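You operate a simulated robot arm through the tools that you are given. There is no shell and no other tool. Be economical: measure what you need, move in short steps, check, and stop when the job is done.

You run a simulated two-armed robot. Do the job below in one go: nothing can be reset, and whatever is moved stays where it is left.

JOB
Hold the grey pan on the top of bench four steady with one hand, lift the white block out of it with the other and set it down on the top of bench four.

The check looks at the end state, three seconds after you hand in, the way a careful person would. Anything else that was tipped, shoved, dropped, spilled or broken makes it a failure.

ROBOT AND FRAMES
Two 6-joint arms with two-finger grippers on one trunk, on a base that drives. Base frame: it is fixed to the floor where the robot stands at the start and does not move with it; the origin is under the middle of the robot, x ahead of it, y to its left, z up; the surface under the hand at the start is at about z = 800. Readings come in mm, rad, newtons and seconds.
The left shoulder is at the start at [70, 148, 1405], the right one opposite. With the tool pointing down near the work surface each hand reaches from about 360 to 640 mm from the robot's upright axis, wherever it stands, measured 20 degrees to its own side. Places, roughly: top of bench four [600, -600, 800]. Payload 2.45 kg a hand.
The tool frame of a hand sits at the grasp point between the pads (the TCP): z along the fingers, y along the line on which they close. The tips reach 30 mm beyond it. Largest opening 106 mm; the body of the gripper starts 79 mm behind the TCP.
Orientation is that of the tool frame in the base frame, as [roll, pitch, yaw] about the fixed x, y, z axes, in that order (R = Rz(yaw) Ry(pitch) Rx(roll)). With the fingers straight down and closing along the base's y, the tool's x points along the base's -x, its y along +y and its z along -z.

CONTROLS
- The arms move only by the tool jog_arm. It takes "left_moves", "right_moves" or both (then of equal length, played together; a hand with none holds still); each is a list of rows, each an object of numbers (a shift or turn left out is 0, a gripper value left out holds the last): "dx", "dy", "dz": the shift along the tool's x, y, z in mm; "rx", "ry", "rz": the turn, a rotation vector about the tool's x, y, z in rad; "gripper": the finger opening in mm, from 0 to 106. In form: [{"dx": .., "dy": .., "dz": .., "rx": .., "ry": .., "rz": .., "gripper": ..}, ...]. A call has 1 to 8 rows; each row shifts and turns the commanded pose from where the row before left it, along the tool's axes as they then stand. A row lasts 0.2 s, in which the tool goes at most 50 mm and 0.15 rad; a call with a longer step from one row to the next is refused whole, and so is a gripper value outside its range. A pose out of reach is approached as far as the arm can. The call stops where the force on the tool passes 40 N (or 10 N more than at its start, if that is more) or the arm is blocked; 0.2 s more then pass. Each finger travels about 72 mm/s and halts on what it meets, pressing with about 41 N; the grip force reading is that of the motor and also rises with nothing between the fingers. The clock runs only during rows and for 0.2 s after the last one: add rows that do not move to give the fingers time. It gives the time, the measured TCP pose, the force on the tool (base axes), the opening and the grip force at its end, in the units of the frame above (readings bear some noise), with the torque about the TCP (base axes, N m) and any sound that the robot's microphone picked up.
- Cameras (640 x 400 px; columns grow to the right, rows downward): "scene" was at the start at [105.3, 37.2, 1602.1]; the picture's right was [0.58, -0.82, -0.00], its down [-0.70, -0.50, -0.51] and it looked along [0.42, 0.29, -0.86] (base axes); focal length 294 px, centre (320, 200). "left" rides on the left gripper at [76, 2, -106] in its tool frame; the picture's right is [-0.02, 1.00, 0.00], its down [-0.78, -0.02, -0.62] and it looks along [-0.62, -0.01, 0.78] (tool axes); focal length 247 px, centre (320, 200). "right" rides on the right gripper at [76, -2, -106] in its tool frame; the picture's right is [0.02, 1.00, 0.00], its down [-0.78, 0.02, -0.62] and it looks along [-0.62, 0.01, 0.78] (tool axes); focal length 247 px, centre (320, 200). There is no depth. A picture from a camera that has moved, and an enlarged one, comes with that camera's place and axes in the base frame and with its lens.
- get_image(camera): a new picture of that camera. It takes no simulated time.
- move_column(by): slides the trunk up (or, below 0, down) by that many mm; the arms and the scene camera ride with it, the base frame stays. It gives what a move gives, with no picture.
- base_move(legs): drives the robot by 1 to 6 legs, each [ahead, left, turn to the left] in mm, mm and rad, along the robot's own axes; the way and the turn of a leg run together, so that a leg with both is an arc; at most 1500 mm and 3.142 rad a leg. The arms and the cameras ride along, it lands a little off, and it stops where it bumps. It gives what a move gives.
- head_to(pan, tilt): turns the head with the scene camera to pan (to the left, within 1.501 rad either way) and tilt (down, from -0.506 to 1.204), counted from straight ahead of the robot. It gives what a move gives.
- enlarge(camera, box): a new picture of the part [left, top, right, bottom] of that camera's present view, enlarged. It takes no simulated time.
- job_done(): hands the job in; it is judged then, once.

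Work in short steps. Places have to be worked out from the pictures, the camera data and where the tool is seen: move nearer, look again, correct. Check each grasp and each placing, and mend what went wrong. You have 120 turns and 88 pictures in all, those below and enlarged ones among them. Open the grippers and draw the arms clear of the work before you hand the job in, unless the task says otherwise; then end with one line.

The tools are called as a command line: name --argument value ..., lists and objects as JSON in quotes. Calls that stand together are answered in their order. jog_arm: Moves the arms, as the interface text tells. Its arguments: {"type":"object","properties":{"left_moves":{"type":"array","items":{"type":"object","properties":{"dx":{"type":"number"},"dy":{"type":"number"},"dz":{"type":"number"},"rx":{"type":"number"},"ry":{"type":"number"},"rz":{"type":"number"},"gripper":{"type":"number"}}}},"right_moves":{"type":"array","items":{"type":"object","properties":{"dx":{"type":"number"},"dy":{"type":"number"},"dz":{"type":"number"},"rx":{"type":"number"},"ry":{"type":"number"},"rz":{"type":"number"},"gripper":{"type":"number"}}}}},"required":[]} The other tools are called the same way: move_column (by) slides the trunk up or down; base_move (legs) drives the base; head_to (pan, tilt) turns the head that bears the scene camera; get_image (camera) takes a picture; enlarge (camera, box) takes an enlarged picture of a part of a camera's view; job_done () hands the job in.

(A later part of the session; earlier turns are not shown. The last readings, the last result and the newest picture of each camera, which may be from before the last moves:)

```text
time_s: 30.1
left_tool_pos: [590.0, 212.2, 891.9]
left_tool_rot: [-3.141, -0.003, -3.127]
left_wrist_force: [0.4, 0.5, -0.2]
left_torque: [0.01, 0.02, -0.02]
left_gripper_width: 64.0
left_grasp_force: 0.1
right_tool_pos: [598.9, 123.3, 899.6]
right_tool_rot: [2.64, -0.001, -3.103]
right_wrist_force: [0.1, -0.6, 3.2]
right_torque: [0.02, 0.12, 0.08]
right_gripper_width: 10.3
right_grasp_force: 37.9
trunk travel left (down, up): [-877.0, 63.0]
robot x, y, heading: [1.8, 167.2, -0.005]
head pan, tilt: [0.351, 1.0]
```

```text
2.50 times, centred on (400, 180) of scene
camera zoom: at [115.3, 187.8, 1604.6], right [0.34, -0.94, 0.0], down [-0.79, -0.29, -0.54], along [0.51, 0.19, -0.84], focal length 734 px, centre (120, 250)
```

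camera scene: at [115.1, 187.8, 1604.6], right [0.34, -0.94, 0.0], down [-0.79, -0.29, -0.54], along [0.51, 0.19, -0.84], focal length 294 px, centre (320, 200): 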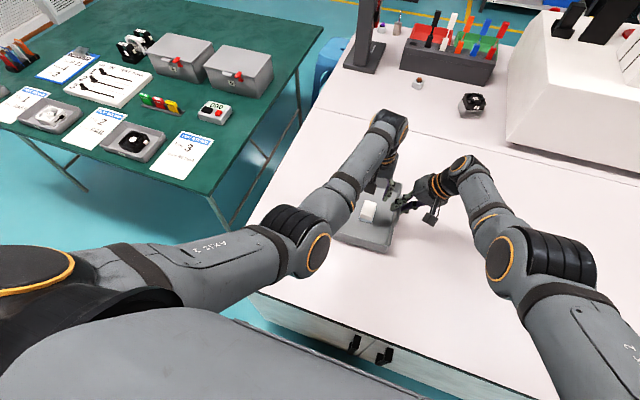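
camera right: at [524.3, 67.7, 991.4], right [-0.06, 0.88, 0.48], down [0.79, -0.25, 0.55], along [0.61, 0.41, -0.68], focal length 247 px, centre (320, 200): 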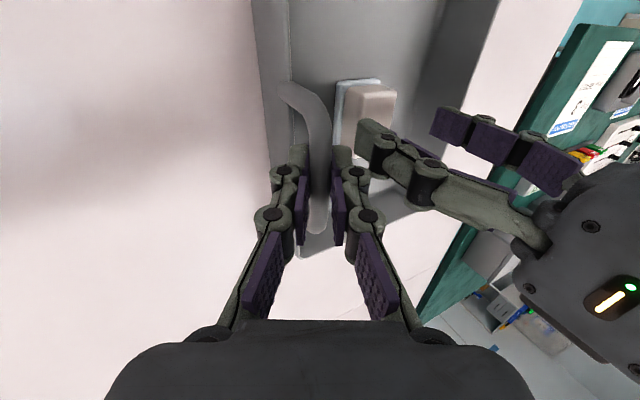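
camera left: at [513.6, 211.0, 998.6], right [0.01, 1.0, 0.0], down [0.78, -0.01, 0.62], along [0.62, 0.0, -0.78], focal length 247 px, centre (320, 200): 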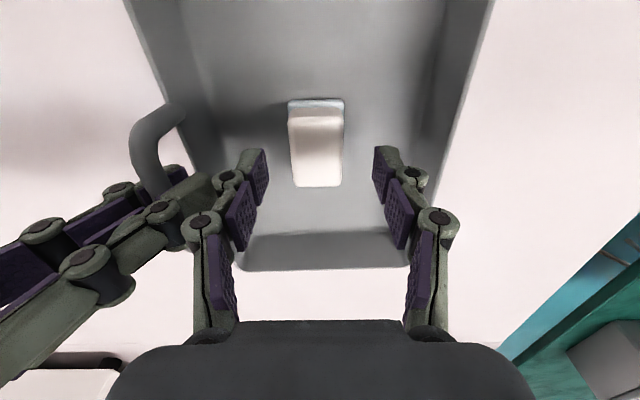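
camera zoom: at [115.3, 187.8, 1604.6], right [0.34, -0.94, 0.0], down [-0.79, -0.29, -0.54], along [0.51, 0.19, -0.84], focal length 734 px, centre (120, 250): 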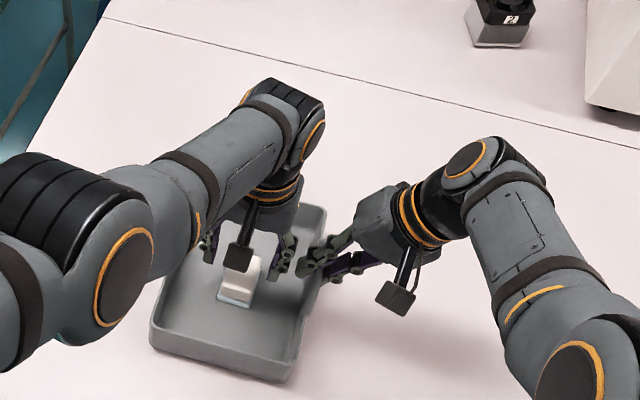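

The left -y finger would pass close to the right fingertip. I'll narrow the opening to 54, shift 8 mm toward -x so the fingers don't overlap, and descend 22 mm.

jog_arm --left_moves '[{"dx": 8, "dy": -1, "gripper": 54}, {}, {"dz": 11}, {"dz": 11}, {}]'

get_image --camera "left"

get_image --camera "right"

```text
time_s: 31.3
left_tool_pos: [582.7, 211.2, 880.6]
left_tool_rot: [3.141, -0.003, -3.128]
left_wrist_force: [-0.3, -0.1, 0.2]
left_torque: [0.02, 0.0, 0.01]
left_gripper_width: 53.7
left_grasp_force: 0.0
left hand out of reach, approached as far as the arm can: row 4
right_tool_pos: [597.3, 123.1, 900.4]
right_tool_rot: [2.641, 0.0, -3.101]
right_wrist_force: [1.0, -0.1, 2.8]
right_torque: [0.01, 0.11, 0.1]
right_gripper_width: 10.4
right_grasp_force: 37.7
trunk travel left (down, up): [-877.0, 63.0]
robot x, y, heading: [4.2, 170.2, -0.001]
head pan, tilt: [0.351, 1.0]
```

```text
49 pictures are left
camera left: at [507.1, 209.3, 987.6], right [0.01, 1.0, 0.0], down [0.78, -0.01, 0.62], along [0.62, -0.01, -0.78], focal length 247 px, centre (320, 200)
```

left: 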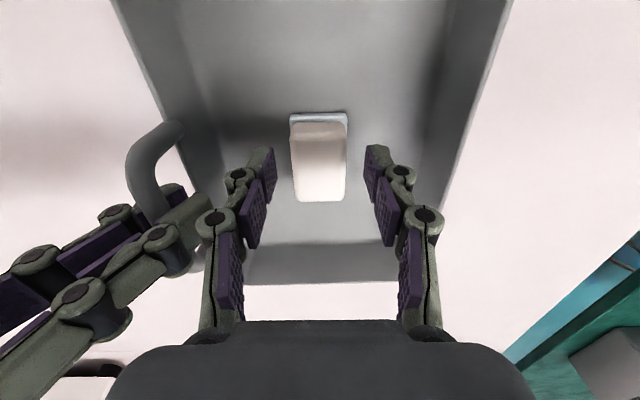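

```text
48 pictures are left
camera right: at [524.3, 67.8, 991.4], right [-0.06, 0.88, 0.48], down [0.79, -0.25, 0.55], along [0.61, 0.41, -0.68], focal length 247 px, centre (320, 200)
```

right: 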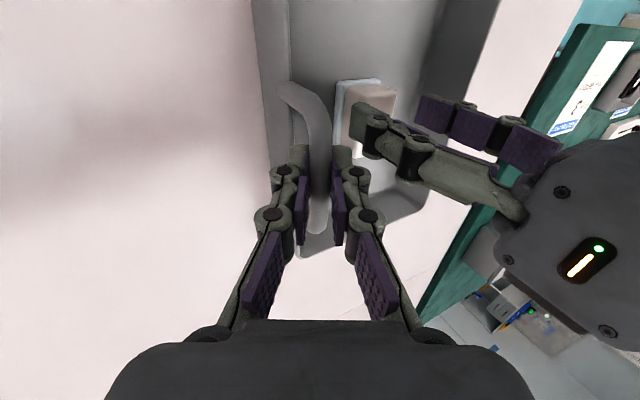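

The left arm is out of reach again at z≈880, so this base position is poor for both arms. I'll use a better arrangement: shift the base right for the left arm, and have the right hand hold the near end of the pan's -y wall, which is closer and away from the left hand. First I'll lift the left hand, then open and withdraw the right.

jog_arm --left_moves '[{"dz": -30}, {"dz": -40}, {"dz": -40}, {"dz": -40}, {}]'

jog_arm --right_moves '[{"gripper": 40}, {"gripper": 70}, {}, {"dz": -20}, {"dz": -40}, {"dz": -40}, {"dz": -40}, {}]'

get_image --camera "right"

```text
time_s: 32.5
left_tool_pos: [632.9, 190.2, 1012.3]
left_tool_rot: [3.141, -0.004, -3.129]
left_wrist_force: [0.0, -0.6, -0.7]
left_torque: [0.03, 0.02, 0.01]
left_gripper_width: 54.1
left_grasp_force: 0.1
left hand out of reach, approached as far as the arm can: row 1, 2, 3, 4
right_tool_pos: [597.9, 122.5, 900.3]
right_tool_rot: [2.644, -0.001, -3.101]
right_wrist_force: [-0.9, -0.7, 1.6]
right_torque: [0.06, -0.05, -0.02]
right_gripper_width: 9.9
right_grasp_force: 37.6
trunk travel left (down, up): [-877.0, 63.0]
robot x, y, heading: [-0.8, 166.8, 0.005]
head pan, tilt: [0.351, 1.0]
```

```text
time_s: 34.3
left_tool_pos: [633.3, 190.9, 1011.7]
left_tool_rot: [3.141, -0.006, -3.13]
left_wrist_force: [-0.4, -0.5, 0.0]
left_torque: [-0.01, 0.0, 0.01]
left_gripper_width: 53.9
left_grasp_force: 0.0
right_tool_pos: [602.5, 56.0, 1020.5]
right_tool_rot: [2.642, -0.002, -3.101]
right_wrist_force: [-0.2, -0.2, 0.1]
right_torque: [0.0, -0.04, 0.03]
right_gripper_width: 69.8
right_grasp_force: 0.0
trunk travel left (down, up): [-877.0, 63.0]
robot x, y, heading: [-3.2, 167.8, -0.002]
head pan, tilt: [0.351, 1.0]
```

```text
47 pictures are left
camera right: at [528.4, 1.0, 1112.4], right [-0.06, 0.88, 0.48], down [0.79, -0.25, 0.55], along [0.6, 0.41, -0.68], focal length 247 px, centre (320, 200)
```

right: 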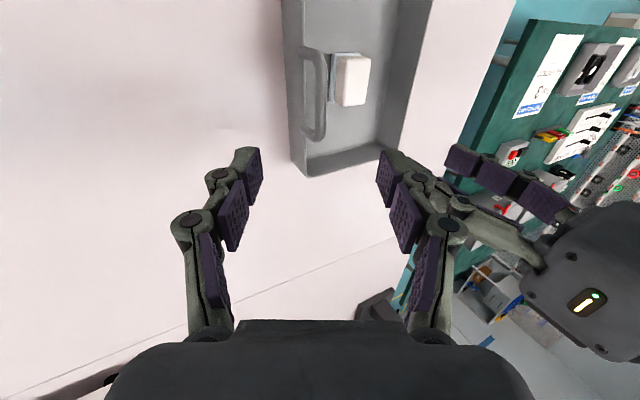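

While being raised, the left hand slid outward along a sphere around the shoulder, so the arm was fully stretched. Lowering the trunk should fix this for both arms. First I'll bring the left hand back in and both hands up.

jog_arm --left_moves '[{"dx": 25, "dy": 25}, {"dx": 25, "dy": 25}, {"dx": 25, "dy": 25}, {"dx": 25, "dy": 25}, {"dx": 10, "dz": -35}, {"dz": -35}, {"dz": -35}, {}]' --right_moves '[{"dz": -30}, {"dz": -30}, {"dz": -30}, {"dz": -30}, {}, {}, {}, {}]'

```text
time_s: 36.1
left_tool_pos: [665.0, 255.2, 1069.2]
left_tool_rot: [-3.141, -0.006, -3.128]
left_wrist_force: [0.2, 1.1, -0.4]
left_torque: [0.0, 0.06, 0.0]
left_gripper_width: 53.9
left_grasp_force: 0.0
left hand out of reach, approached as far as the arm can: row 1, 2, 3, 4, 5, 6, 7
right_tool_pos: [603.3, 1.0, 1125.3]
right_tool_rot: [2.642, 0.0, -3.101]
right_wrist_force: [-0.6, -0.6, 0.9]
right_torque: [0.01, -0.01, -0.01]
right_gripper_width: 69.7
right_grasp_force: 0.1
trunk travel left (down, up): [-877.0, 63.0]
robot x, y, heading: [1.0, 165.3, -0.001]
head pan, tilt: [0.351, 1.0]
```

The left arm is stuck in the stretched, singular posture. I'll try tool rotations together with an inward motion to break out of it.

jog_arm --left_moves '[{"ry": 0.14, "dx": 40}, {"ry": 0.14, "dx": 40}, {"ry": 0.1, "dx": 40}, {}, {}]'

get_image --camera "scene"

```text
time_s: 37.3
left_tool_pos: [580.8, 244.2, 1077.7]
left_tool_rot: [3.141, -0.387, -3.129]
left_wrist_force: [-0.9, 0.3, -0.4]
left_torque: [0.03, 0.0, 0.0]
left_gripper_width: 54.0
left_grasp_force: 0.1
left hand out of reach, approached as far as the arm can: row 1, 2, 3
right_tool_pos: [602.6, -0.2, 1126.2]
right_tool_rot: [2.64, 0.0, -3.1]
right_wrist_force: [-0.2, 0.0, -1.0]
right_torque: [0.0, 0.0, -0.02]
right_gripper_width: 69.8
right_grasp_force: 0.0
trunk travel left (down, up): [-877.0, 63.0]
robot x, y, heading: [-2.7, 163.8, 0.002]
head pan, tilt: [0.351, 1.0]
```

```text
46 pictures are left
camera scene: at [115.7, 188.2, 1604.5], right [0.34, -0.94, 0.0], down [-0.79, -0.29, -0.54], along [0.51, 0.19, -0.84], focal length 294 px, centre (320, 200)
```

scene: 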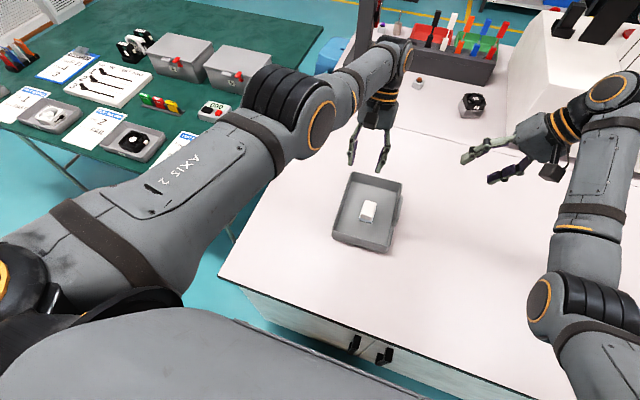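

The picture confirms the left elbow is nearly straight. I'll pull the hand strongly toward the shoulder so the elbow bends.

jog_arm --left_moves '[{"dx": 45, "dy": 10}, {"dx": 45, "dy": 10}, {"dx": 45, "dy": 10}, {"dx": 45, "dy": 10}, {"dx": 30}, {}]'

```text
time_s: 38.7
left_tool_pos: [583.7, 235.7, 1101.3]
left_tool_rot: [3.14, -0.386, -3.128]
left_wrist_force: [-0.4, -0.7, -0.1]
left_torque: [-0.01, 0.01, 0.02]
left_gripper_width: 54.3
left_grasp_force: 0.0
left hand out of reach, approached as far as the arm can: row 1, 2, 3, 4, 5
right_tool_pos: [602.8, -0.2, 1124.8]
right_tool_rot: [2.642, 0.0, -3.101]
right_wrist_force: [1.2, -0.1, 1.0]
right_torque: [0.03, -0.03, 0.01]
right_gripper_width: 70.1
right_grasp_force: 0.1
trunk travel left (down, up): [-877.0, 63.0]
robot x, y, heading: [-1.5, 168.4, 0.006]
head pan, tilt: [0.351, 1.0]
```

It is still on the stretched sphere. I'll try a tangential downward and inward motion, then a sideways one, to see which bends the elbow.

jog_arm --left_moves '[{"dz": 30}, {"dz": 30}, {}]'

jog_arm --left_moves '[{"dy": 45}, {"dy": 45}, {"dy": 45}, {"dx": 45}, {"dx": 45}, {}]'

```text
time_s: 39.5
left_tool_pos: [569.8, 236.3, 1043.4]
left_tool_rot: [-3.141, -0.387, -3.13]
left_wrist_force: [-0.2, -0.3, -0.3]
left_torque: [-0.03, 0.0, 0.02]
left_gripper_width: 53.7
left_grasp_force: 0.0
left hand out of reach, approached as far as the arm can: row 1, 2
right_tool_pos: [602.7, -0.9, 1126.3]
right_tool_rot: [2.642, 0.001, -3.1]
right_wrist_force: [0.5, -0.4, 0.4]
right_torque: [-0.01, 0.01, -0.04]
right_gripper_width: 70.3
right_grasp_force: 0.1
trunk travel left (down, up): [-877.0, 63.0]
robot x, y, heading: [-1.1, 167.4, -0.0]
head pan, tilt: [0.351, 1.0]
```

```text
time_s: 40.9
left_tool_pos: [588.1, 368.0, 1039.7]
left_tool_rot: [3.141, -0.385, -3.126]
left_wrist_force: [0.6, -0.5, 0.0]
left_torque: [0.0, 0.02, 0.03]
left_gripper_width: 53.7
left_grasp_force: 0.0
left hand out of reach, approached as far as the arm can: row 1, 2, 3, 4, 5
right_tool_pos: [601.8, -1.5, 1125.0]
right_tool_rot: [2.642, -0.001, -3.102]
right_wrist_force: [0.5, -0.4, 0.9]
right_torque: [-0.03, -0.01, 0.04]
right_gripper_width: 70.0
right_grasp_force: 0.0
trunk travel left (down, up): [-877.0, 63.0]
robot x, y, heading: [1.2, 166.6, 0.001]
head pan, tilt: [0.351, 1.0]
```

Still stretched. The elbow hangs below the arm line, so lifting the hand while pulling in should flex it. I'll try that.

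jog_arm --left_moves '[{"dx": 40, "dz": -28}, {"dx": 40, "dz": -28}, {"dx": 40, "dz": -28}, {"dx": 40, "dz": -28}, {"dx": 40, "dz": -28}, {}]'

get_image --camera "scene"

```text
time_s: 42.3
left_tool_pos: [609.0, 359.4, 1225.7]
left_tool_rot: [3.141, -0.385, -3.129]
left_wrist_force: [-0.1, 0.8, 0.1]
left_torque: [-0.04, 0.01, 0.02]
left_gripper_width: 54.2
left_grasp_force: 0.0
left hand out of reach, approached as far as the arm can: row 1, 2, 3, 4, 5
right_tool_pos: [603.5, -0.3, 1125.9]
right_tool_rot: [2.642, -0.001, -3.101]
right_wrist_force: [-0.2, 0.3, 0.3]
right_torque: [0.0, 0.01, 0.01]
right_gripper_width: 70.0
right_grasp_force: 0.0
trunk travel left (down, up): [-877.0, 63.0]
robot x, y, heading: [-2.4, 166.0, -0.001]
head pan, tilt: [0.351, 1.0]
```

```text
45 pictures are left
camera scene: at [116.1, 188.3, 1604.5], right [0.34, -0.94, 0.0], down [-0.79, -0.29, -0.54], along [0.51, 0.19, -0.84], focal length 294 px, centre (320, 200)
```

scene: 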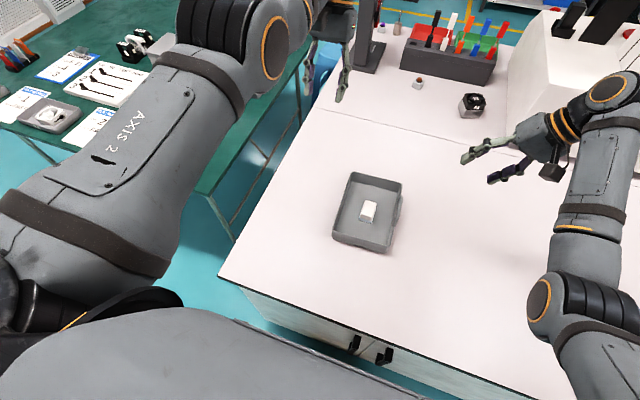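

A stretched elbow needs large joint motion for a small inward step, so big steps may simply be infeasible. I'll try very small inward steps.

jog_arm --left_moves '[{}, {"dx": 1}, {"dx": 1}, {"dx": 2}, {"dx": 3}, {"dx": 4}, {"dx": 6}, {"dx": 8}]'

```text
time_s: 44.1
left_tool_pos: [610.1, 360.0, 1226.8]
left_tool_rot: [3.14, -0.384, -3.13]
left_wrist_force: [0.6, 0.5, 0.1]
left_torque: [0.01, -0.01, -0.01]
left_gripper_width: 54.2
left_grasp_force: 0.0
left hand out of reach, approached as far as the arm can: row 4, 6, 7, 8
right_tool_pos: [602.1, 0.6, 1125.8]
right_tool_rot: [2.641, 0.0, -3.102]
right_wrist_force: [-0.8, -0.5, -0.2]
right_torque: [-0.05, -0.02, -0.02]
right_gripper_width: 70.2
right_grasp_force: 0.0
trunk travel left (down, up): [-877.0, 63.0]
robot x, y, heading: [3.5, 164.5, 0.003]
head pan, tilt: [0.351, 1.0]
```

No movement at all: a textbook stationary singularity. I'll swing the hand up along the sphere until the wrist or shoulder limits make the elbow take part.

jog_arm --left_moves '[{"dx": 38, "dz": -28}, {"dx": 38, "dz": -28}, {"dx": 38, "dz": -28}, {"dx": 38, "dz": -28}, {"dx": 38, "dz": -28}, {"dx": 38, "dz": -28}, {"dx": 38, "dz": -28}, {"dx": 38, "dz": -28}]'

```text
time_s: 45.9
left_tool_pos: [608.9, 360.5, 1226.5]
left_tool_rot: [-3.141, -0.384, -3.129]
left_wrist_force: [0.1, 0.1, -0.1]
left_torque: [0.03, -0.03, 0.01]
left_gripper_width: 54.1
left_grasp_force: 0.1
left hand out of reach, approached as far as the arm can: row 1, 2, 3, 4, 5, 6, 7, 8
right_tool_pos: [602.3, 0.4, 1124.3]
right_tool_rot: [2.641, 0.001, -3.1]
right_wrist_force: [0.0, 0.1, -0.9]
right_torque: [0.02, 0.04, -0.02]
right_gripper_width: 69.9
right_grasp_force: 0.0
trunk travel left (down, up): [-877.0, 63.0]
robot x, y, heading: [-1.3, 162.1, -0.002]
head pan, tilt: [0.351, 1.0]
```

The last 8 rows produced no motion, which suggests the commanded pose has accumulated far behind the robot. I'll walk the command back out the way it went.

jog_arm --left_moves '[{"dx": -38, "dz": 28}, {"dx": -38, "dz": 28}, {"dx": -38, "dz": 28}, {"dx": -38, "dz": 28}, {"dx": -38, "dz": 28}, {"dx": -38, "dz": 28}, {"dx": -38, "dz": 28}, {"dx": -38, "dz": 28}]'

jog_arm --left_moves '[{"dx": -45, "dz": 16}, {"dx": -40, "dz": 28}, {"dx": -40, "dz": 28}, {"dx": -40, "dz": 28}, {"dx": -40, "dz": 28}, {"dx": -20, "dz": 12}]'

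```text
time_s: 47.7
left_tool_pos: [579.0, 371.6, 1000.6]
left_tool_rot: [3.141, -0.382, -3.129]
left_wrist_force: [0.0, 1.1, -0.5]
left_torque: [-0.01, 0.03, 0.0]
left_gripper_width: 53.7
left_grasp_force: 0.2
left hand out of reach, approached as far as the arm can: row 1, 2, 3, 4, 5, 6, 7, 8
right_tool_pos: [602.4, -1.6, 1125.1]
right_tool_rot: [2.644, -0.001, -3.101]
right_wrist_force: [-0.3, 0.6, -0.7]
right_torque: [0.02, 0.01, 0.01]
right_gripper_width: 69.7
right_grasp_force: 0.1
trunk travel left (down, up): [-877.0, 63.0]
robot x, y, heading: [-2.3, 165.9, -0.004]
head pan, tilt: [0.351, 1.0]
```

```text
time_s: 49.1
left_tool_pos: [532.8, 376.9, 904.3]
left_tool_rot: [3.141, -0.381, -3.13]
left_wrist_force: [0.2, 0.6, 0.0]
left_torque: [0.01, 0.0, -0.02]
left_gripper_width: 53.9
left_grasp_force: 0.0
left hand out of reach, approached as far as the arm can: row 1, 2, 3, 4, 5, 6
right_tool_pos: [603.1, -0.8, 1125.8]
right_tool_rot: [2.641, 0.0, -3.1]
right_wrist_force: [0.0, -0.3, 0.1]
right_torque: [0.01, 0.03, -0.04]
right_gripper_width: 70.1
right_grasp_force: 0.0
trunk travel left (down, up): [-877.0, 63.0]
robot x, y, heading: [-2.3, 166.5, 0.002]
head pan, tilt: [0.351, 1.0]
```

The hand is still sliding on the sphere, now at z=904. I'll check a picture, then test small pure upward moves that stay within reach.

jog_arm --left_moves '[{"dx": 6, "dz": -14}, {"dx": 6, "dz": -14}, {"dx": 6, "dz": -14}, {"dx": 6, "dz": -14}, {}]'

get_image --camera "scene"

```text
time_s: 50.3
left_tool_pos: [530.4, 377.0, 963.9]
left_tool_rot: [3.141, -0.383, -3.13]
left_wrist_force: [0.7, 0.8, 0.3]
left_torque: [0.0, 0.0, 0.01]
left_gripper_width: 54.1
left_grasp_force: 0.0
right_tool_pos: [603.3, -0.8, 1125.6]
right_tool_rot: [2.64, -0.001, -3.102]
right_wrist_force: [-0.2, -1.0, 0.4]
right_torque: [0.04, 0.0, 0.0]
right_gripper_width: 70.1
right_grasp_force: 0.0
trunk travel left (down, up): [-877.0, 63.0]
robot x, y, heading: [0.4, 167.7, -0.004]
head pan, tilt: [0.351, 1.0]
```

```text
44 pictures are left
camera scene: at [115.7, 188.1, 1604.5], right [0.34, -0.94, 0.0], down [-0.79, -0.29, -0.54], along [0.51, 0.19, -0.84], focal length 294 px, centre (320, 200)
```

scene: 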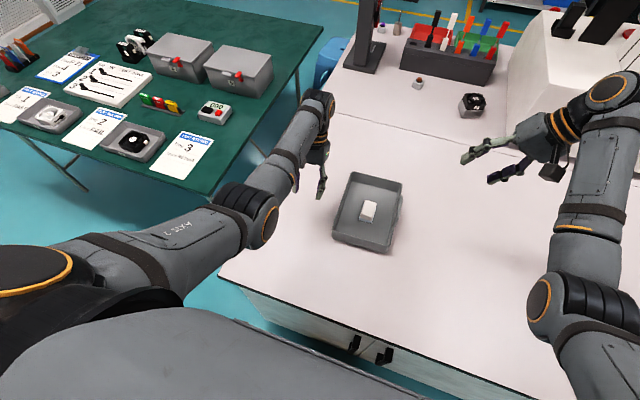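

That unstuck it: the hand moved up normally with no flags. I'll level the tool again and raise it a bit.

jog_arm --left_moves '[{"ry": -0.1}, {"ry": -0.1}, {"ry": -0.1}, {"ry": -0.082}, {"dz": -25}, {"dz": -25}, {"dz": -25}, {}]'

```text
time_s: 52.1
left_tool_pos: [531.2, 375.4, 1040.3]
left_tool_rot: [3.141, -0.002, -3.13]
left_wrist_force: [0.2, 0.4, -0.1]
left_torque: [0.0, 0.02, 0.0]
left_gripper_width: 53.9
left_grasp_force: 0.0
right_tool_pos: [602.1, 0.4, 1125.7]
right_tool_rot: [2.643, -0.001, -3.101]
right_wrist_force: [0.2, -0.3, 0.5]
right_torque: [0.03, -0.01, -0.01]
right_gripper_width: 69.9
right_grasp_force: 0.1
trunk travel left (down, up): [-877.0, 63.0]
robot x, y, heading: [-0.1, 166.7, 0.001]
head pan, tilt: [0.351, 1.0]
```

It is healthy again. I'll lower the trunk 150 mm, which puts both targets well inside reach.

move_column --by -150

get_image --camera "scene"

get_image --camera "right"

```text
time_s: 53.8
left_tool_pos: [530.1, 375.8, 889.7]
left_tool_rot: [3.14, -0.001, -3.129]
left_wrist_force: [0.3, -0.6, -0.2]
left_torque: [0.01, -0.01, -0.01]
left_gripper_width: 53.9
left_grasp_force: 0.1
right_tool_pos: [603.0, -0.7, 975.5]
right_tool_rot: [2.64, -0.001, -3.101]
right_wrist_force: [-0.4, 0.3, 0.7]
right_torque: [0.02, -0.01, 0.03]
right_gripper_width: 69.7
right_grasp_force: 0.1
trunk travel left (down, up): [-727.0, 213.0]
robot x, y, heading: [-2.6, 164.5, 0.002]
head pan, tilt: [0.351, 1.0]
```

```text
43 pictures are left
camera scene: at [115.4, 188.1, 1454.6], right [0.34, -0.94, 0.0], down [-0.79, -0.29, -0.54], along [0.51, 0.19, -0.84], focal length 294 px, centre (320, 200)
```

scene: 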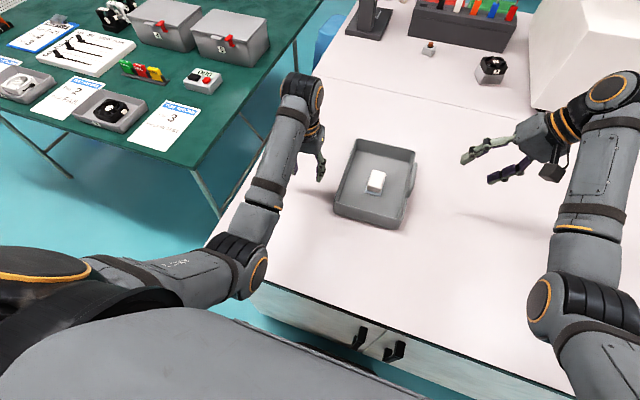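

```text
42 pictures are left
camera right: at [528.0, -56.0, 1067.7], right [-0.06, 0.88, 0.48], down [0.79, -0.25, 0.55], along [0.61, 0.41, -0.68], focal length 247 px, centre (320, 200)
```

right: 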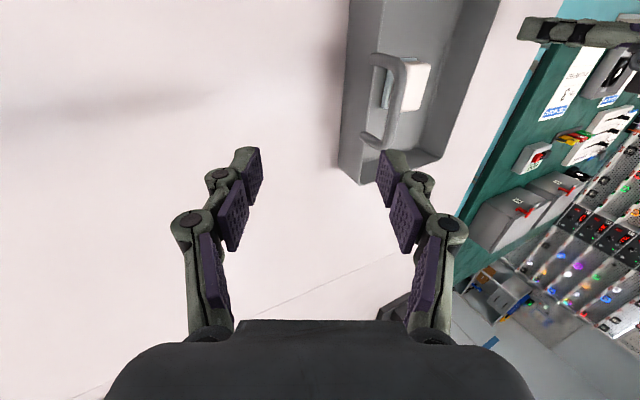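

The right hand now goes to its standoff, aimed at the far end of the bar (x≈622) to leave room for the left.

jog_arm --right_moves '[{"dx": -9, "dy": 36, "dz": 21}, {"dx": -10, "dy": 36, "dz": 21}, {}]'

get_image --camera "right"

```text
time_s: 54.6
left_tool_pos: [529.5, 375.5, 889.8]
left_tool_rot: [3.14, -0.001, -3.128]
left_wrist_force: [1.2, -0.3, -0.6]
left_torque: [0.02, -0.02, -0.01]
left_gripper_width: 53.9
left_grasp_force: 0.0
right_tool_pos: [616.3, 82.5, 974.5]
right_tool_rot: [2.64, -0.001, -3.102]
right_wrist_force: [0.9, 0.3, -0.9]
right_torque: [0.02, -0.03, 0.01]
right_gripper_width: 70.0
right_grasp_force: 0.1
trunk travel left (down, up): [-727.0, 213.0]
robot x, y, heading: [-1.5, 161.3, 0.001]
head pan, tilt: [0.351, 1.0]
```

```text
41 pictures are left
camera right: at [542.0, 26.7, 1066.4], right [-0.06, 0.88, 0.48], down [0.79, -0.25, 0.55], along [0.61, 0.41, -0.68], focal length 247 px, centre (320, 200)
```

right: 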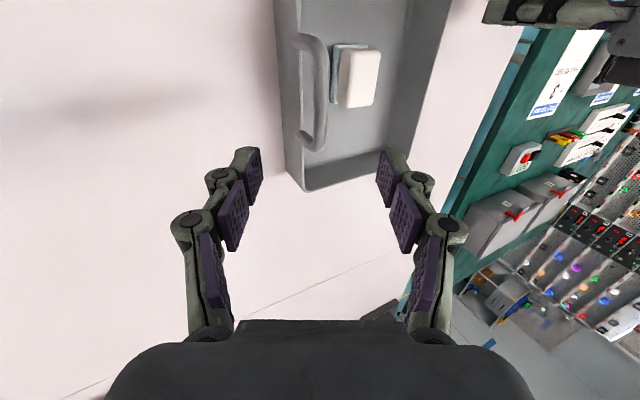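

The bar is centred. I'll advance 60 mm and recheck.

jog_arm --right_moves '[{"dx": -3, "dz": 20}, {"dz": 20}, {"dz": 20}, {}]'

get_image --camera "right"

```text
time_s: 55.6
left_tool_pos: [530.1, 376.6, 888.9]
left_tool_rot: [3.14, -0.002, -3.128]
left_wrist_force: [0.1, 1.1, -1.2]
left_torque: [0.01, -0.01, 0.0]
left_gripper_width: 53.8
left_grasp_force: 0.1
right_tool_pos: [620.8, 112.0, 920.2]
right_tool_rot: [2.641, -0.001, -3.101]
right_wrist_force: [0.7, 0.1, -0.3]
right_torque: [0.0, -0.01, -0.02]
right_gripper_width: 70.1
right_grasp_force: 0.0
trunk travel left (down, up): [-727.0, 213.0]
robot x, y, heading: [-0.8, 166.8, -0.0]
head pan, tilt: [0.351, 1.0]
```

```text
40 pictures are left
camera right: at [546.1, 55.9, 1012.3], right [-0.06, 0.88, 0.48], down [0.79, -0.25, 0.55], along [0.61, 0.41, -0.68], focal length 247 px, centre (320, 200)
```

right: 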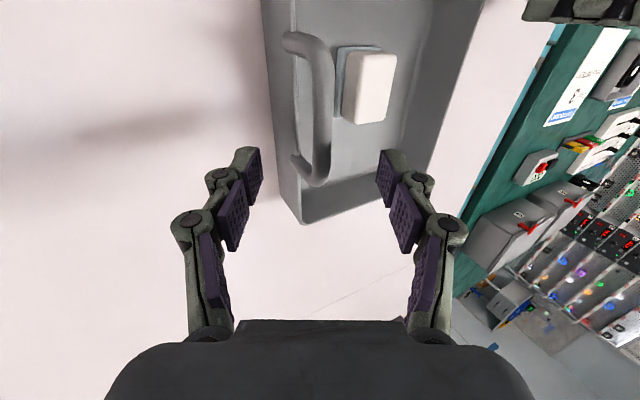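

Aligned. I'll advance the last 30 mm and close on the bar.

jog_arm --right_moves '[{"dz": 15, "dy": 1}, {"dz": 14}, {"gripper": 40}, {"gripper": 25}, {"gripper": 12}, {"gripper": 4}, {}, {}]'

get_image --camera "right"

enlarge --camera "scene" --box '[250, 60, 570, 260]'

```text
time_s: 57.4
left_tool_pos: [530.1, 376.5, 890.0]
left_tool_rot: [3.141, -0.001, -3.129]
left_wrist_force: [-0.3, 0.3, -0.4]
left_torque: [0.0, 0.02, -0.04]
left_gripper_width: 53.9
left_grasp_force: 0.0
right_tool_pos: [619.9, 127.3, 895.3]
right_tool_rot: [2.642, 0.001, -3.101]
right_wrist_force: [0.0, 0.6, 0.1]
right_torque: [0.0, -0.06, 0.03]
right_gripper_width: 10.0
right_grasp_force: 37.4
trunk travel left (down, up): [-727.0, 213.0]
robot x, y, heading: [1.7, 163.2, 0.0]
head pan, tilt: [0.351, 1.0]
```

```text
39 pictures are left
camera right: at [545.8, 71.5, 986.8], right [-0.06, 0.88, 0.48], down [0.79, -0.25, 0.55], along [0.6, 0.41, -0.68], focal length 247 px, centre (320, 200)
```

right: 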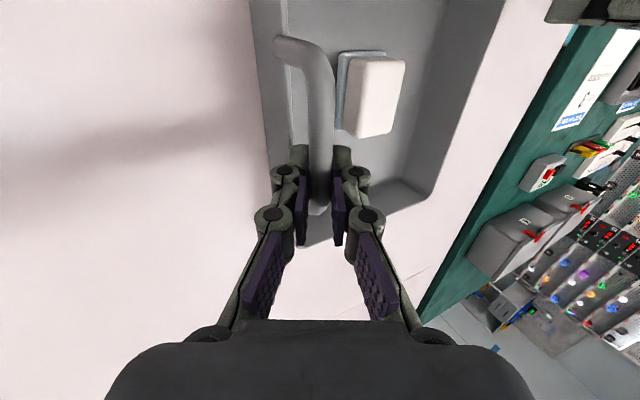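

```text
2.00 times, centred on (410, 160) of scene
camera zoom: at [115.8, 188.2, 1454.5], right [0.34, -0.94, 0.0], down [-0.79, -0.29, -0.54], along [0.51, 0.19, -0.84], focal length 588 px, centre (140, 280)
```

zoom: 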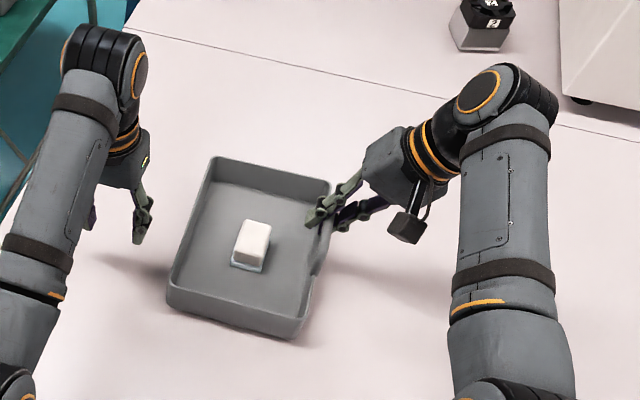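

The grip is solid, with no reach flags. Now I'll raise the left hand and bring it over the block.

jog_arm --left_moves '[{"dz": -35, "gripper": 58}, {"dz": -25}, {"dx": -14, "dy": -42}, {"dx": -14, "dy": -42}, {"dx": -14, "dy": -42}, {"dx": -14, "dy": -40}, {}]'

get_image --camera "left"

```text
time_s: 59.0
left_tool_pos: [614.5, 210.6, 911.5]
left_tool_rot: [-3.141, 0.0, -3.13]
left_wrist_force: [0.6, 0.1, -0.1]
left_torque: [-0.03, -0.01, -0.01]
left_gripper_width: 58.0
left_grasp_force: 0.1
left hand out of reach, approached as far as the arm can: row 1, 2
right_tool_pos: [620.0, 128.2, 894.4]
right_tool_rot: [2.642, -0.001, -3.102]
right_wrist_force: [-0.2, -1.7, 0.6]
right_torque: [0.02, 0.03, 0.0]
right_gripper_width: 9.9
right_grasp_force: 37.3
trunk travel left (down, up): [-727.0, 213.0]
robot x, y, heading: [5.1, 162.1, 0.001]
head pan, tilt: [0.351, 1.0]
```

```text
37 pictures are left
camera left: at [538.2, 210.4, 1018.5], right [0.01, 1.0, 0.0], down [0.78, -0.01, 0.62], along [0.62, -0.01, -0.78], focal length 247 px, centre (320, 200)
```

left: 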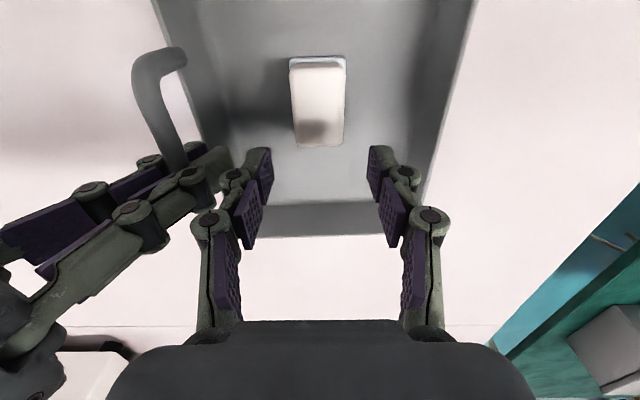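

The lift slid the hand outward to x≈614, a limit when it is high and close in. The reading is now consistent, so I'll ease back to x≈590 in small steps before descending.

jog_arm --left_moves '[{"dx": 8}, {"dx": 8}, {"dx": 8}, {}]'

```text
time_s: 60.0
left_tool_pos: [598.2, 221.6, 916.1]
left_tool_rot: [3.127, 0.015, -3.116]
left_wrist_force: [-0.9, 0.0, 0.2]
left_torque: [0.02, 0.01, 0.03]
left_gripper_width: 57.9
left_grasp_force: 0.1
right_tool_pos: [620.7, 126.7, 895.8]
right_tool_rot: [2.64, -0.001, -3.101]
right_wrist_force: [-1.1, 0.4, 0.3]
right_torque: [0.0, -0.01, 0.0]
right_gripper_width: 10.1
right_grasp_force: 37.0
trunk travel left (down, up): [-727.0, 213.0]
robot x, y, heading: [1.3, 168.0, -0.003]
head pan, tilt: [0.351, 1.0]
```

The orientation is slightly off and y has drifted, so the arm is near something singular. I'll look at its posture.

get_image --camera "scene"

jog_arm --left_moves '[{}, {}, {}]'

```text
36 pictures are left
camera scene: at [115.9, 187.9, 1454.5], right [0.34, -0.94, 0.0], down [-0.79, -0.29, -0.54], along [0.51, 0.19, -0.84], focal length 294 px, centre (320, 200)
```

scene: 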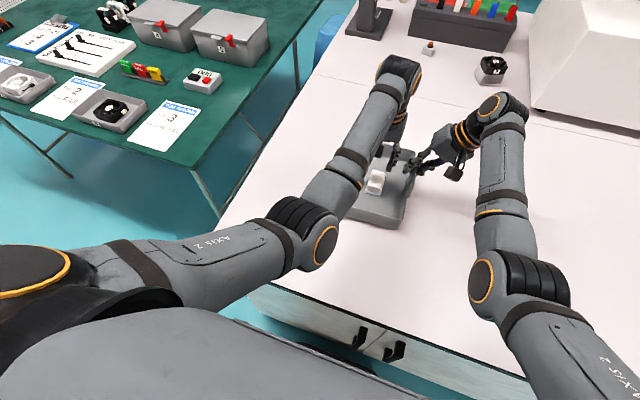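

```text
time_s: 60.8
left_tool_pos: [594.6, 223.8, 912.9]
left_tool_rot: [3.123, 0.008, -3.115]
left_wrist_force: [1.0, 0.2, 0.2]
left_torque: [0.03, 0.04, 0.01]
left_gripper_width: 58.0
left_grasp_force: 0.1
right_tool_pos: [619.9, 125.8, 894.4]
right_tool_rot: [2.64, 0.0, -3.101]
right_wrist_force: [0.1, -0.2, 0.2]
right_torque: [0.02, -0.02, 0.06]
right_gripper_width: 10.0
right_grasp_force: 37.3
trunk travel left (down, up): [-727.0, 213.0]
robot x, y, heading: [2.3, 167.5, -0.005]
head pan, tilt: [0.351, 1.0]
```

The forearm points upward here, so a wrist limit is binding at this height. It should ease lower down. I'll descend 22 mm and check.

jog_arm --left_moves '[{"dz": 8}, {"dz": 7}, {"dz": 7}, {}, {}]'

get_image --camera "left"

```text
time_s: 62.0
left_tool_pos: [595.8, 221.4, 892.4]
left_tool_rot: [3.127, 0.009, -3.116]
left_wrist_force: [-0.3, -0.3, 0.1]
left_torque: [-0.01, -0.05, 0.02]
left_gripper_width: 57.8
left_grasp_force: 0.1
right_tool_pos: [619.6, 126.7, 894.4]
right_tool_rot: [2.641, 0.0, -3.102]
right_wrist_force: [-1.0, -0.4, -0.1]
right_torque: [0.0, -0.04, 0.02]
right_gripper_width: 10.0
right_grasp_force: 37.1
trunk travel left (down, up): [-727.0, 213.0]
robot x, y, heading: [-2.7, 164.2, 0.002]
head pan, tilt: [0.351, 1.0]
```

```text
35 pictures are left
camera left: at [519.6, 218.6, 998.1], right [0.0, 1.0, 0.01], down [0.78, -0.01, 0.63], along [0.63, 0.01, -0.78], focal length 247 px, centre (320, 200)
```

left: 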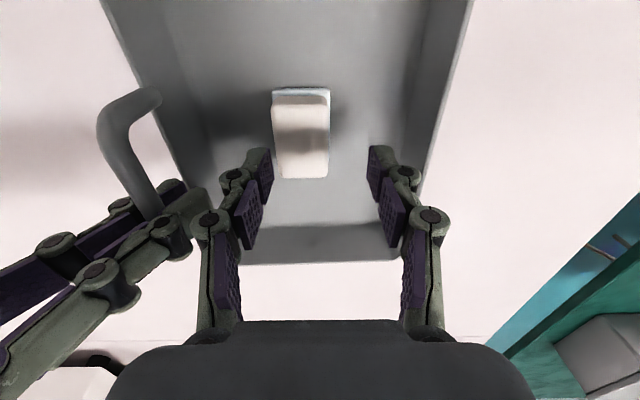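

The block is about 12 mm toward tool -y. I'll shift there in small steps.

jog_arm --left_moves '[{"dy": -4, "dz": 2}, {"dy": -4, "dz": 3}, {"dy": -4, "dz": 3}, {}, {}]'

get_image --camera "left"

get_image --camera "right"

```text
time_s: 63.2
left_tool_pos: [595.5, 219.5, 877.6]
left_tool_rot: [3.116, 0.001, -3.107]
left_wrist_force: [-0.2, 0.3, 0.9]
left_torque: [0.0, 0.03, 0.01]
left_gripper_width: 57.8
left_grasp_force: 0.1
right_tool_pos: [620.2, 126.8, 895.1]
right_tool_rot: [2.641, -0.002, -3.102]
right_wrist_force: [0.1, -0.4, -1.1]
right_torque: [-0.01, -0.03, -0.02]
right_gripper_width: 9.8
right_grasp_force: 37.3
trunk travel left (down, up): [-727.0, 213.0]
robot x, y, heading: [-2.1, 166.1, -0.005]
head pan, tilt: [0.351, 1.0]
```

```text
34 pictures are left
camera left: at [519.3, 213.6, 984.5], right [-0.01, 1.0, 0.02], down [0.78, 0.0, 0.62], along [0.62, 0.03, -0.78], focal length 247 px, centre (320, 200)
```

left: 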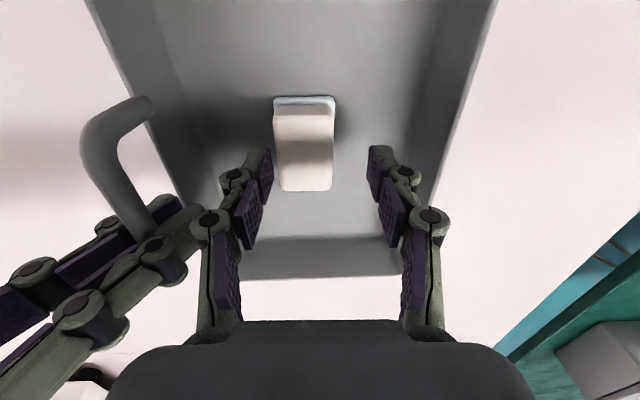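

```text
33 pictures are left
camera right: at [545.8, 71.4, 986.8], right [-0.06, 0.88, 0.48], down [0.79, -0.25, 0.55], along [0.6, 0.41, -0.68], focal length 247 px, centre (320, 200)
```

right: 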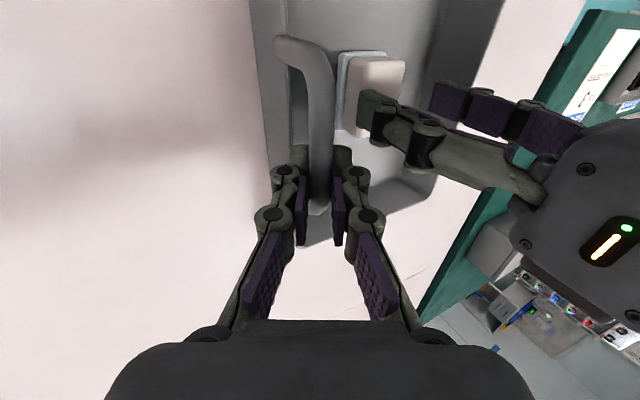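

The left hand resists moving further in, tilting instead, which suggests the upper arm is against the torso. The left target needs to be less inward. I'll lift the left hand out to +y, release the right, shift the base 70 mm right and raise the trunk slightly.

jog_arm --left_moves '[{"dy": 10, "dz": -10}, {"dy": 15, "dz": -10}, {"dy": 30}, {"dy": 40}, {"dy": 40}, {"dy": 40}, {"dy": 20}, {}]'

jog_arm --right_moves '[{"gripper": 40}, {"gripper": 70}, {}, {"dz": -20}, {"dz": -35}, {"dz": -35}, {}]'

```text
time_s: 65.0
left_tool_pos: [588.9, 391.2, 901.0]
left_tool_rot: [-3.141, -0.001, -3.129]
left_wrist_force: [0.0, 0.9, -0.3]
left_torque: [0.0, 0.01, -0.03]
left_gripper_width: 58.1
left_grasp_force: 0.2
right_tool_pos: [620.5, 126.5, 894.2]
right_tool_rot: [2.642, -0.001, -3.102]
right_wrist_force: [0.3, -0.4, 1.2]
right_torque: [0.02, 0.01, 0.01]
right_gripper_width: 10.0
right_grasp_force: 37.4
trunk travel left (down, up): [-727.0, 213.0]
robot x, y, heading: [-5.9, 168.1, 0.001]
head pan, tilt: [0.351, 1.0]
```

```text
time_s: 66.6
left_tool_pos: [589.1, 391.1, 902.3]
left_tool_rot: [-3.14, -0.002, -3.13]
left_wrist_force: [0.1, -0.4, -0.4]
left_torque: [0.0, 0.01, -0.03]
left_gripper_width: 58.1
left_grasp_force: 0.0
right_tool_pos: [620.9, 84.2, 975.5]
right_tool_rot: [2.642, 0.0, -3.103]
right_wrist_force: [0.6, -0.6, -0.5]
right_torque: [0.01, -0.01, 0.01]
right_gripper_width: 69.9
right_grasp_force: 0.1
trunk travel left (down, up): [-727.0, 213.0]
robot x, y, heading: [-0.3, 168.9, 0.001]
head pan, tilt: [0.351, 1.0]
```

With no contact the left hand's orientation is exact again, which confirms the torso blockage. I'll raise the trunk 30 mm and shift the base 75 mm right.

move_column --by 30

base_move --legs '[[0, -75, 0]]'

get_image --camera "right"

get_image --camera "left"

```text
time_s: 67.4
left_tool_pos: [589.8, 391.9, 931.3]
left_tool_rot: [-3.141, -0.002, -3.129]
left_wrist_force: [0.1, 0.0, 0.2]
left_torque: [-0.05, 0.01, 0.02]
left_gripper_width: 58.0
left_grasp_force: 0.1
right_tool_pos: [621.4, 83.1, 1004.9]
right_tool_rot: [2.64, 0.001, -3.102]
right_wrist_force: [-0.3, 0.1, 0.0]
right_torque: [-0.02, -0.04, -0.02]
right_gripper_width: 70.2
right_grasp_force: 0.0
trunk travel left (down, up): [-757.0, 183.0]
robot x, y, heading: [0.3, 162.4, -0.001]
head pan, tilt: [0.351, 1.0]
```

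```text
time_s: 68.4
left_tool_pos: [589.1, 319.3, 931.8]
left_tool_rot: [-3.14, -0.001, -3.127]
left_wrist_force: [-0.8, 0.5, 0.0]
left_torque: [-0.02, 0.01, 0.0]
left_gripper_width: 58.1
left_grasp_force: 0.1
right_tool_pos: [620.8, 11.0, 1005.0]
right_tool_rot: [2.643, 0.0, -3.1]
right_wrist_force: [0.3, 0.7, 1.4]
right_torque: [0.01, -0.02, 0.02]
right_gripper_width: 69.8
right_grasp_force: 0.1
trunk travel left (down, up): [-757.0, 183.0]
robot x, y, heading: [-1.3, 93.6, 0.007]
head pan, tilt: [0.351, 1.0]
```

```text
32 pictures are left
camera right: at [546.4, -44.7, 1096.7], right [-0.06, 0.88, 0.48], down [0.79, -0.25, 0.55], along [0.6, 0.41, -0.68], focal length 247 px, centre (320, 200)
```

right: 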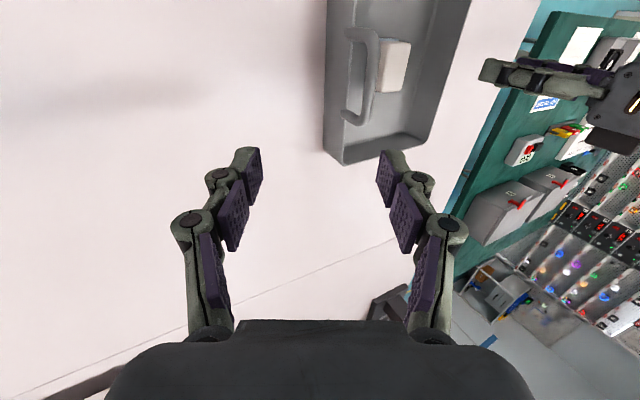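

```text
31 pictures are left
camera left: at [513.0, 318.7, 1038.6], right [0.01, 1.0, 0.0], down [0.78, -0.01, 0.62], along [0.62, -0.01, -0.78], focal length 247 px, centre (320, 200)
```

left: 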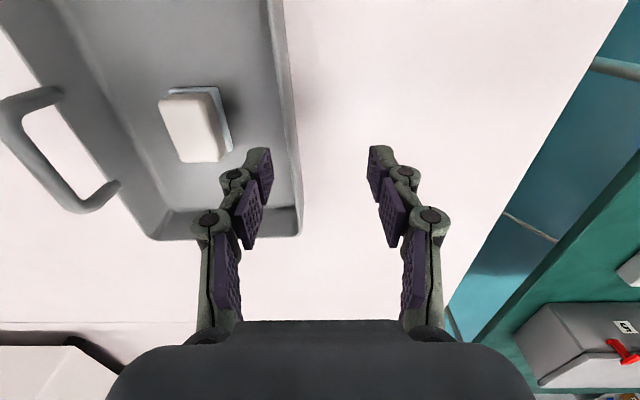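

Before regripping, I'll check that the left hand can really get over the block from here.

jog_arm --left_moves '[{"dy": -37}, {"dy": -37}, {"dy": -35}, {"dz": 18}, {"dz": 18}, {"dz": 18}, {}]'

get_image --camera "left"

```text
time_s: 70.0
left_tool_pos: [589.4, 209.5, 877.3]
left_tool_rot: [-3.141, -0.003, -3.127]
left_wrist_force: [0.4, -0.9, 0.5]
left_torque: [0.0, 0.02, -0.04]
left_gripper_width: 57.9
left_grasp_force: 0.0
right_tool_pos: [621.2, 9.5, 1006.3]
right_tool_rot: [2.642, 0.0, -3.1]
right_wrist_force: [-0.5, 1.3, -0.2]
right_torque: [-0.03, -0.03, -0.02]
right_gripper_width: 70.2
right_grasp_force: 0.0
trunk travel left (down, up): [-757.0, 183.0]
robot x, y, heading: [2.7, 94.2, -0.0]
head pan, tilt: [0.351, 1.0]
```

```text
30 pictures are left
camera left: at [513.7, 208.7, 984.8], right [0.01, 1.0, 0.0], down [0.78, -0.01, 0.62], along [0.62, -0.01, -0.78], focal length 247 px, centre (320, 200)
```

left: 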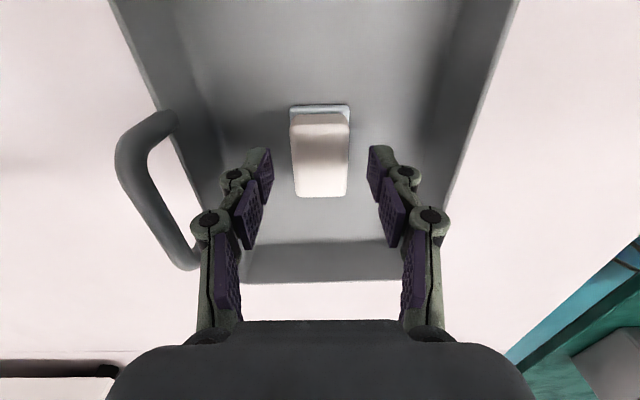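

It reached there exactly and the block is centred. I'll keep the left hand there and bring the right hand to its standoff at opening 46.

jog_arm --right_moves '[{"dx": 1, "dy": 24, "dz": 32, "gripper": 46}, {"dx": 1, "dy": 24, "dz": 32}, {"dz": 20}, {"dz": 20}, {}]'

get_image --camera "right"

```text
time_s: 71.2
left_tool_pos: [590.1, 208.4, 879.6]
left_tool_rot: [3.141, -0.003, -3.127]
left_wrist_force: [0.6, 0.2, 0.2]
left_torque: [0.0, -0.02, -0.01]
left_gripper_width: 57.9
left_grasp_force: 0.1
right_tool_pos: [614.4, 102.0, 936.1]
right_tool_rot: [2.64, -0.001, -3.101]
right_wrist_force: [0.4, 0.7, -0.1]
right_torque: [0.0, 0.03, -0.01]
right_gripper_width: 45.6
right_grasp_force: 0.0
trunk travel left (down, up): [-757.0, 183.0]
robot x, y, heading: [4.1, 91.8, 0.001]
head pan, tilt: [0.351, 1.0]
```

```text
29 pictures are left
camera right: at [539.3, 46.3, 1028.0], right [-0.06, 0.88, 0.48], down [0.79, -0.25, 0.55], along [0.6, 0.41, -0.68], focal length 247 px, centre (320, 200)
```

right: 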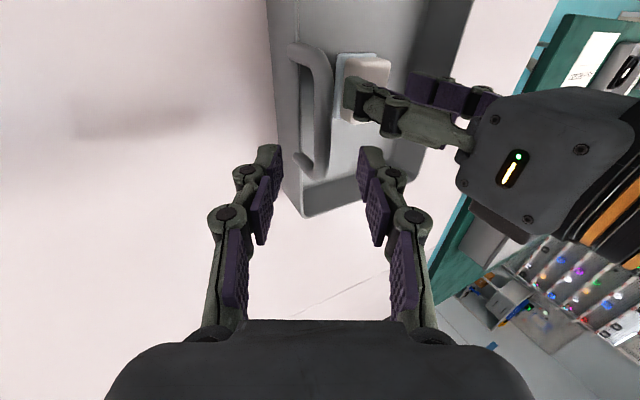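

Aligned. I'll move 6 mm to +x, advance 46 mm and close on the bar.

jog_arm --right_moves '[{"dx": -6, "dz": 15}, {"dz": 16, "dy": 1}, {"dz": 15}, {}, {"gripper": 30}, {"gripper": 15}, {"gripper": 4}, {}]'

get_image --camera "right"

get_image --camera "left"

```text
time_s: 73.0
left_tool_pos: [589.7, 209.4, 878.8]
left_tool_rot: [3.141, 0.0, -3.128]
left_wrist_force: [-0.8, -0.5, 0.4]
left_torque: [0.02, -0.01, 0.01]
left_gripper_width: 57.9
left_grasp_force: 0.2
right_tool_pos: [618.2, 125.6, 897.4]
right_tool_rot: [2.641, -0.001, -3.101]
right_wrist_force: [-0.2, -0.4, -0.3]
right_torque: [-0.02, 0.02, -0.03]
right_gripper_width: 10.2
right_grasp_force: 37.3
trunk travel left (down, up): [-757.0, 183.0]
robot x, y, heading: [-0.1, 97.2, 0.002]
head pan, tilt: [0.351, 1.0]
```

```text
28 pictures are left
camera right: at [545.0, 69.7, 989.1], right [-0.06, 0.88, 0.48], down [0.79, -0.25, 0.55], along [0.6, 0.41, -0.68], focal length 247 px, centre (320, 200)
```

right: 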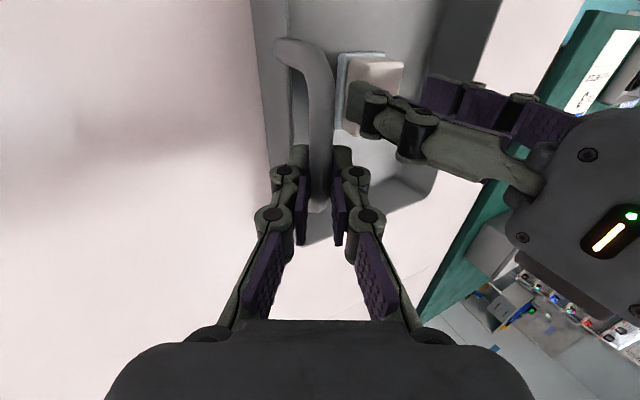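

```text
27 pictures are left
camera left: at [513.8, 208.6, 985.1], right [0.01, 1.0, 0.0], down [0.78, -0.01, 0.62], along [0.62, 0.0, -0.78], focal length 247 px, centre (320, 200)
```

left: 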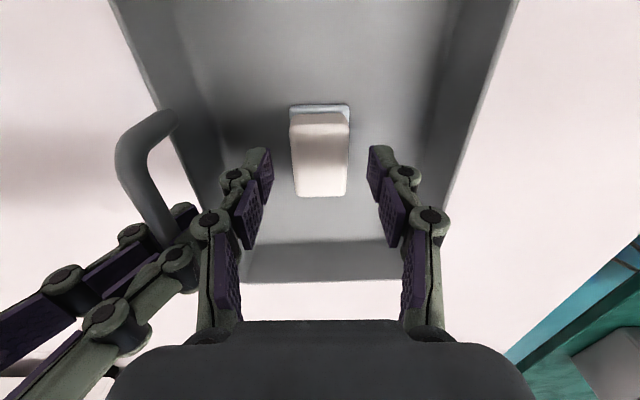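

Both hands are in place. I'll lower the left hand 32 mm around the block in small steps.

jog_arm --left_moves '[{"dz": 8}, {"dz": 8}, {"dz": 8}, {"dz": 7}, {}]'

get_image --camera "left"

get_image --camera "right"

```text
time_s: 74.2
left_tool_pos: [590.1, 208.5, 846.9]
left_tool_rot: [-3.141, -0.002, -3.128]
left_wrist_force: [0.3, -0.1, 0.3]
left_torque: [0.01, 0.02, 0.05]
left_gripper_width: 58.0
left_grasp_force: 0.1
right_tool_pos: [619.3, 125.4, 896.7]
right_tool_rot: [2.639, -0.001, -3.1]
right_wrist_force: [0.2, 0.8, -0.1]
right_torque: [0.0, 0.01, -0.01]
right_gripper_width: 10.0
right_grasp_force: 37.9
trunk travel left (down, up): [-757.0, 183.0]
robot x, y, heading: [1.8, 94.4, 0.003]
head pan, tilt: [0.351, 1.0]
```

```text
26 pictures are left
camera left: at [514.6, 208.2, 953.7], right [0.01, 1.0, 0.0], down [0.78, -0.01, 0.62], along [0.62, 0.0, -0.78], focal length 247 px, centre (320, 200)
```

left: 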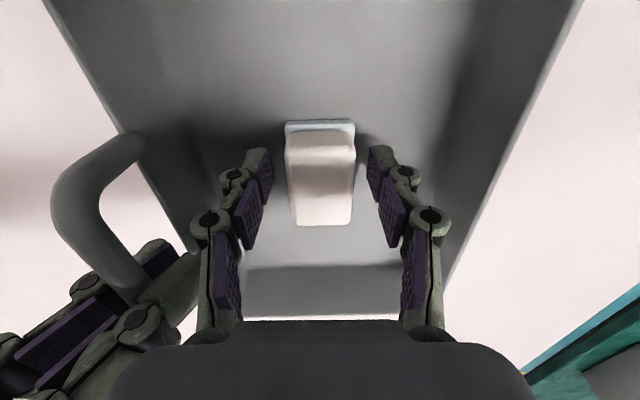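

```text
25 pictures are left
camera right: at [545.0, 69.7, 989.1], right [-0.06, 0.88, 0.48], down [0.79, -0.25, 0.55], along [0.6, 0.41, -0.68], focal length 247 px, centre (320, 200)
```

right: 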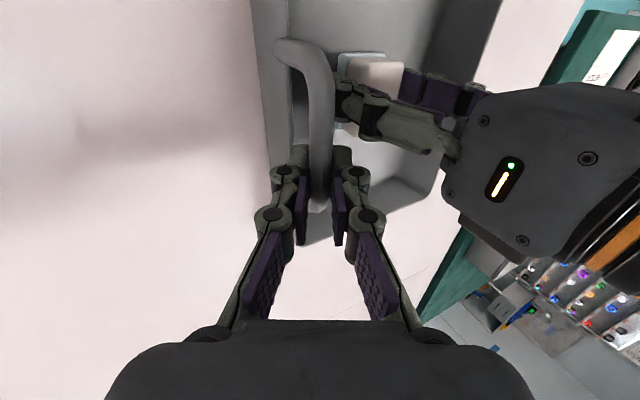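

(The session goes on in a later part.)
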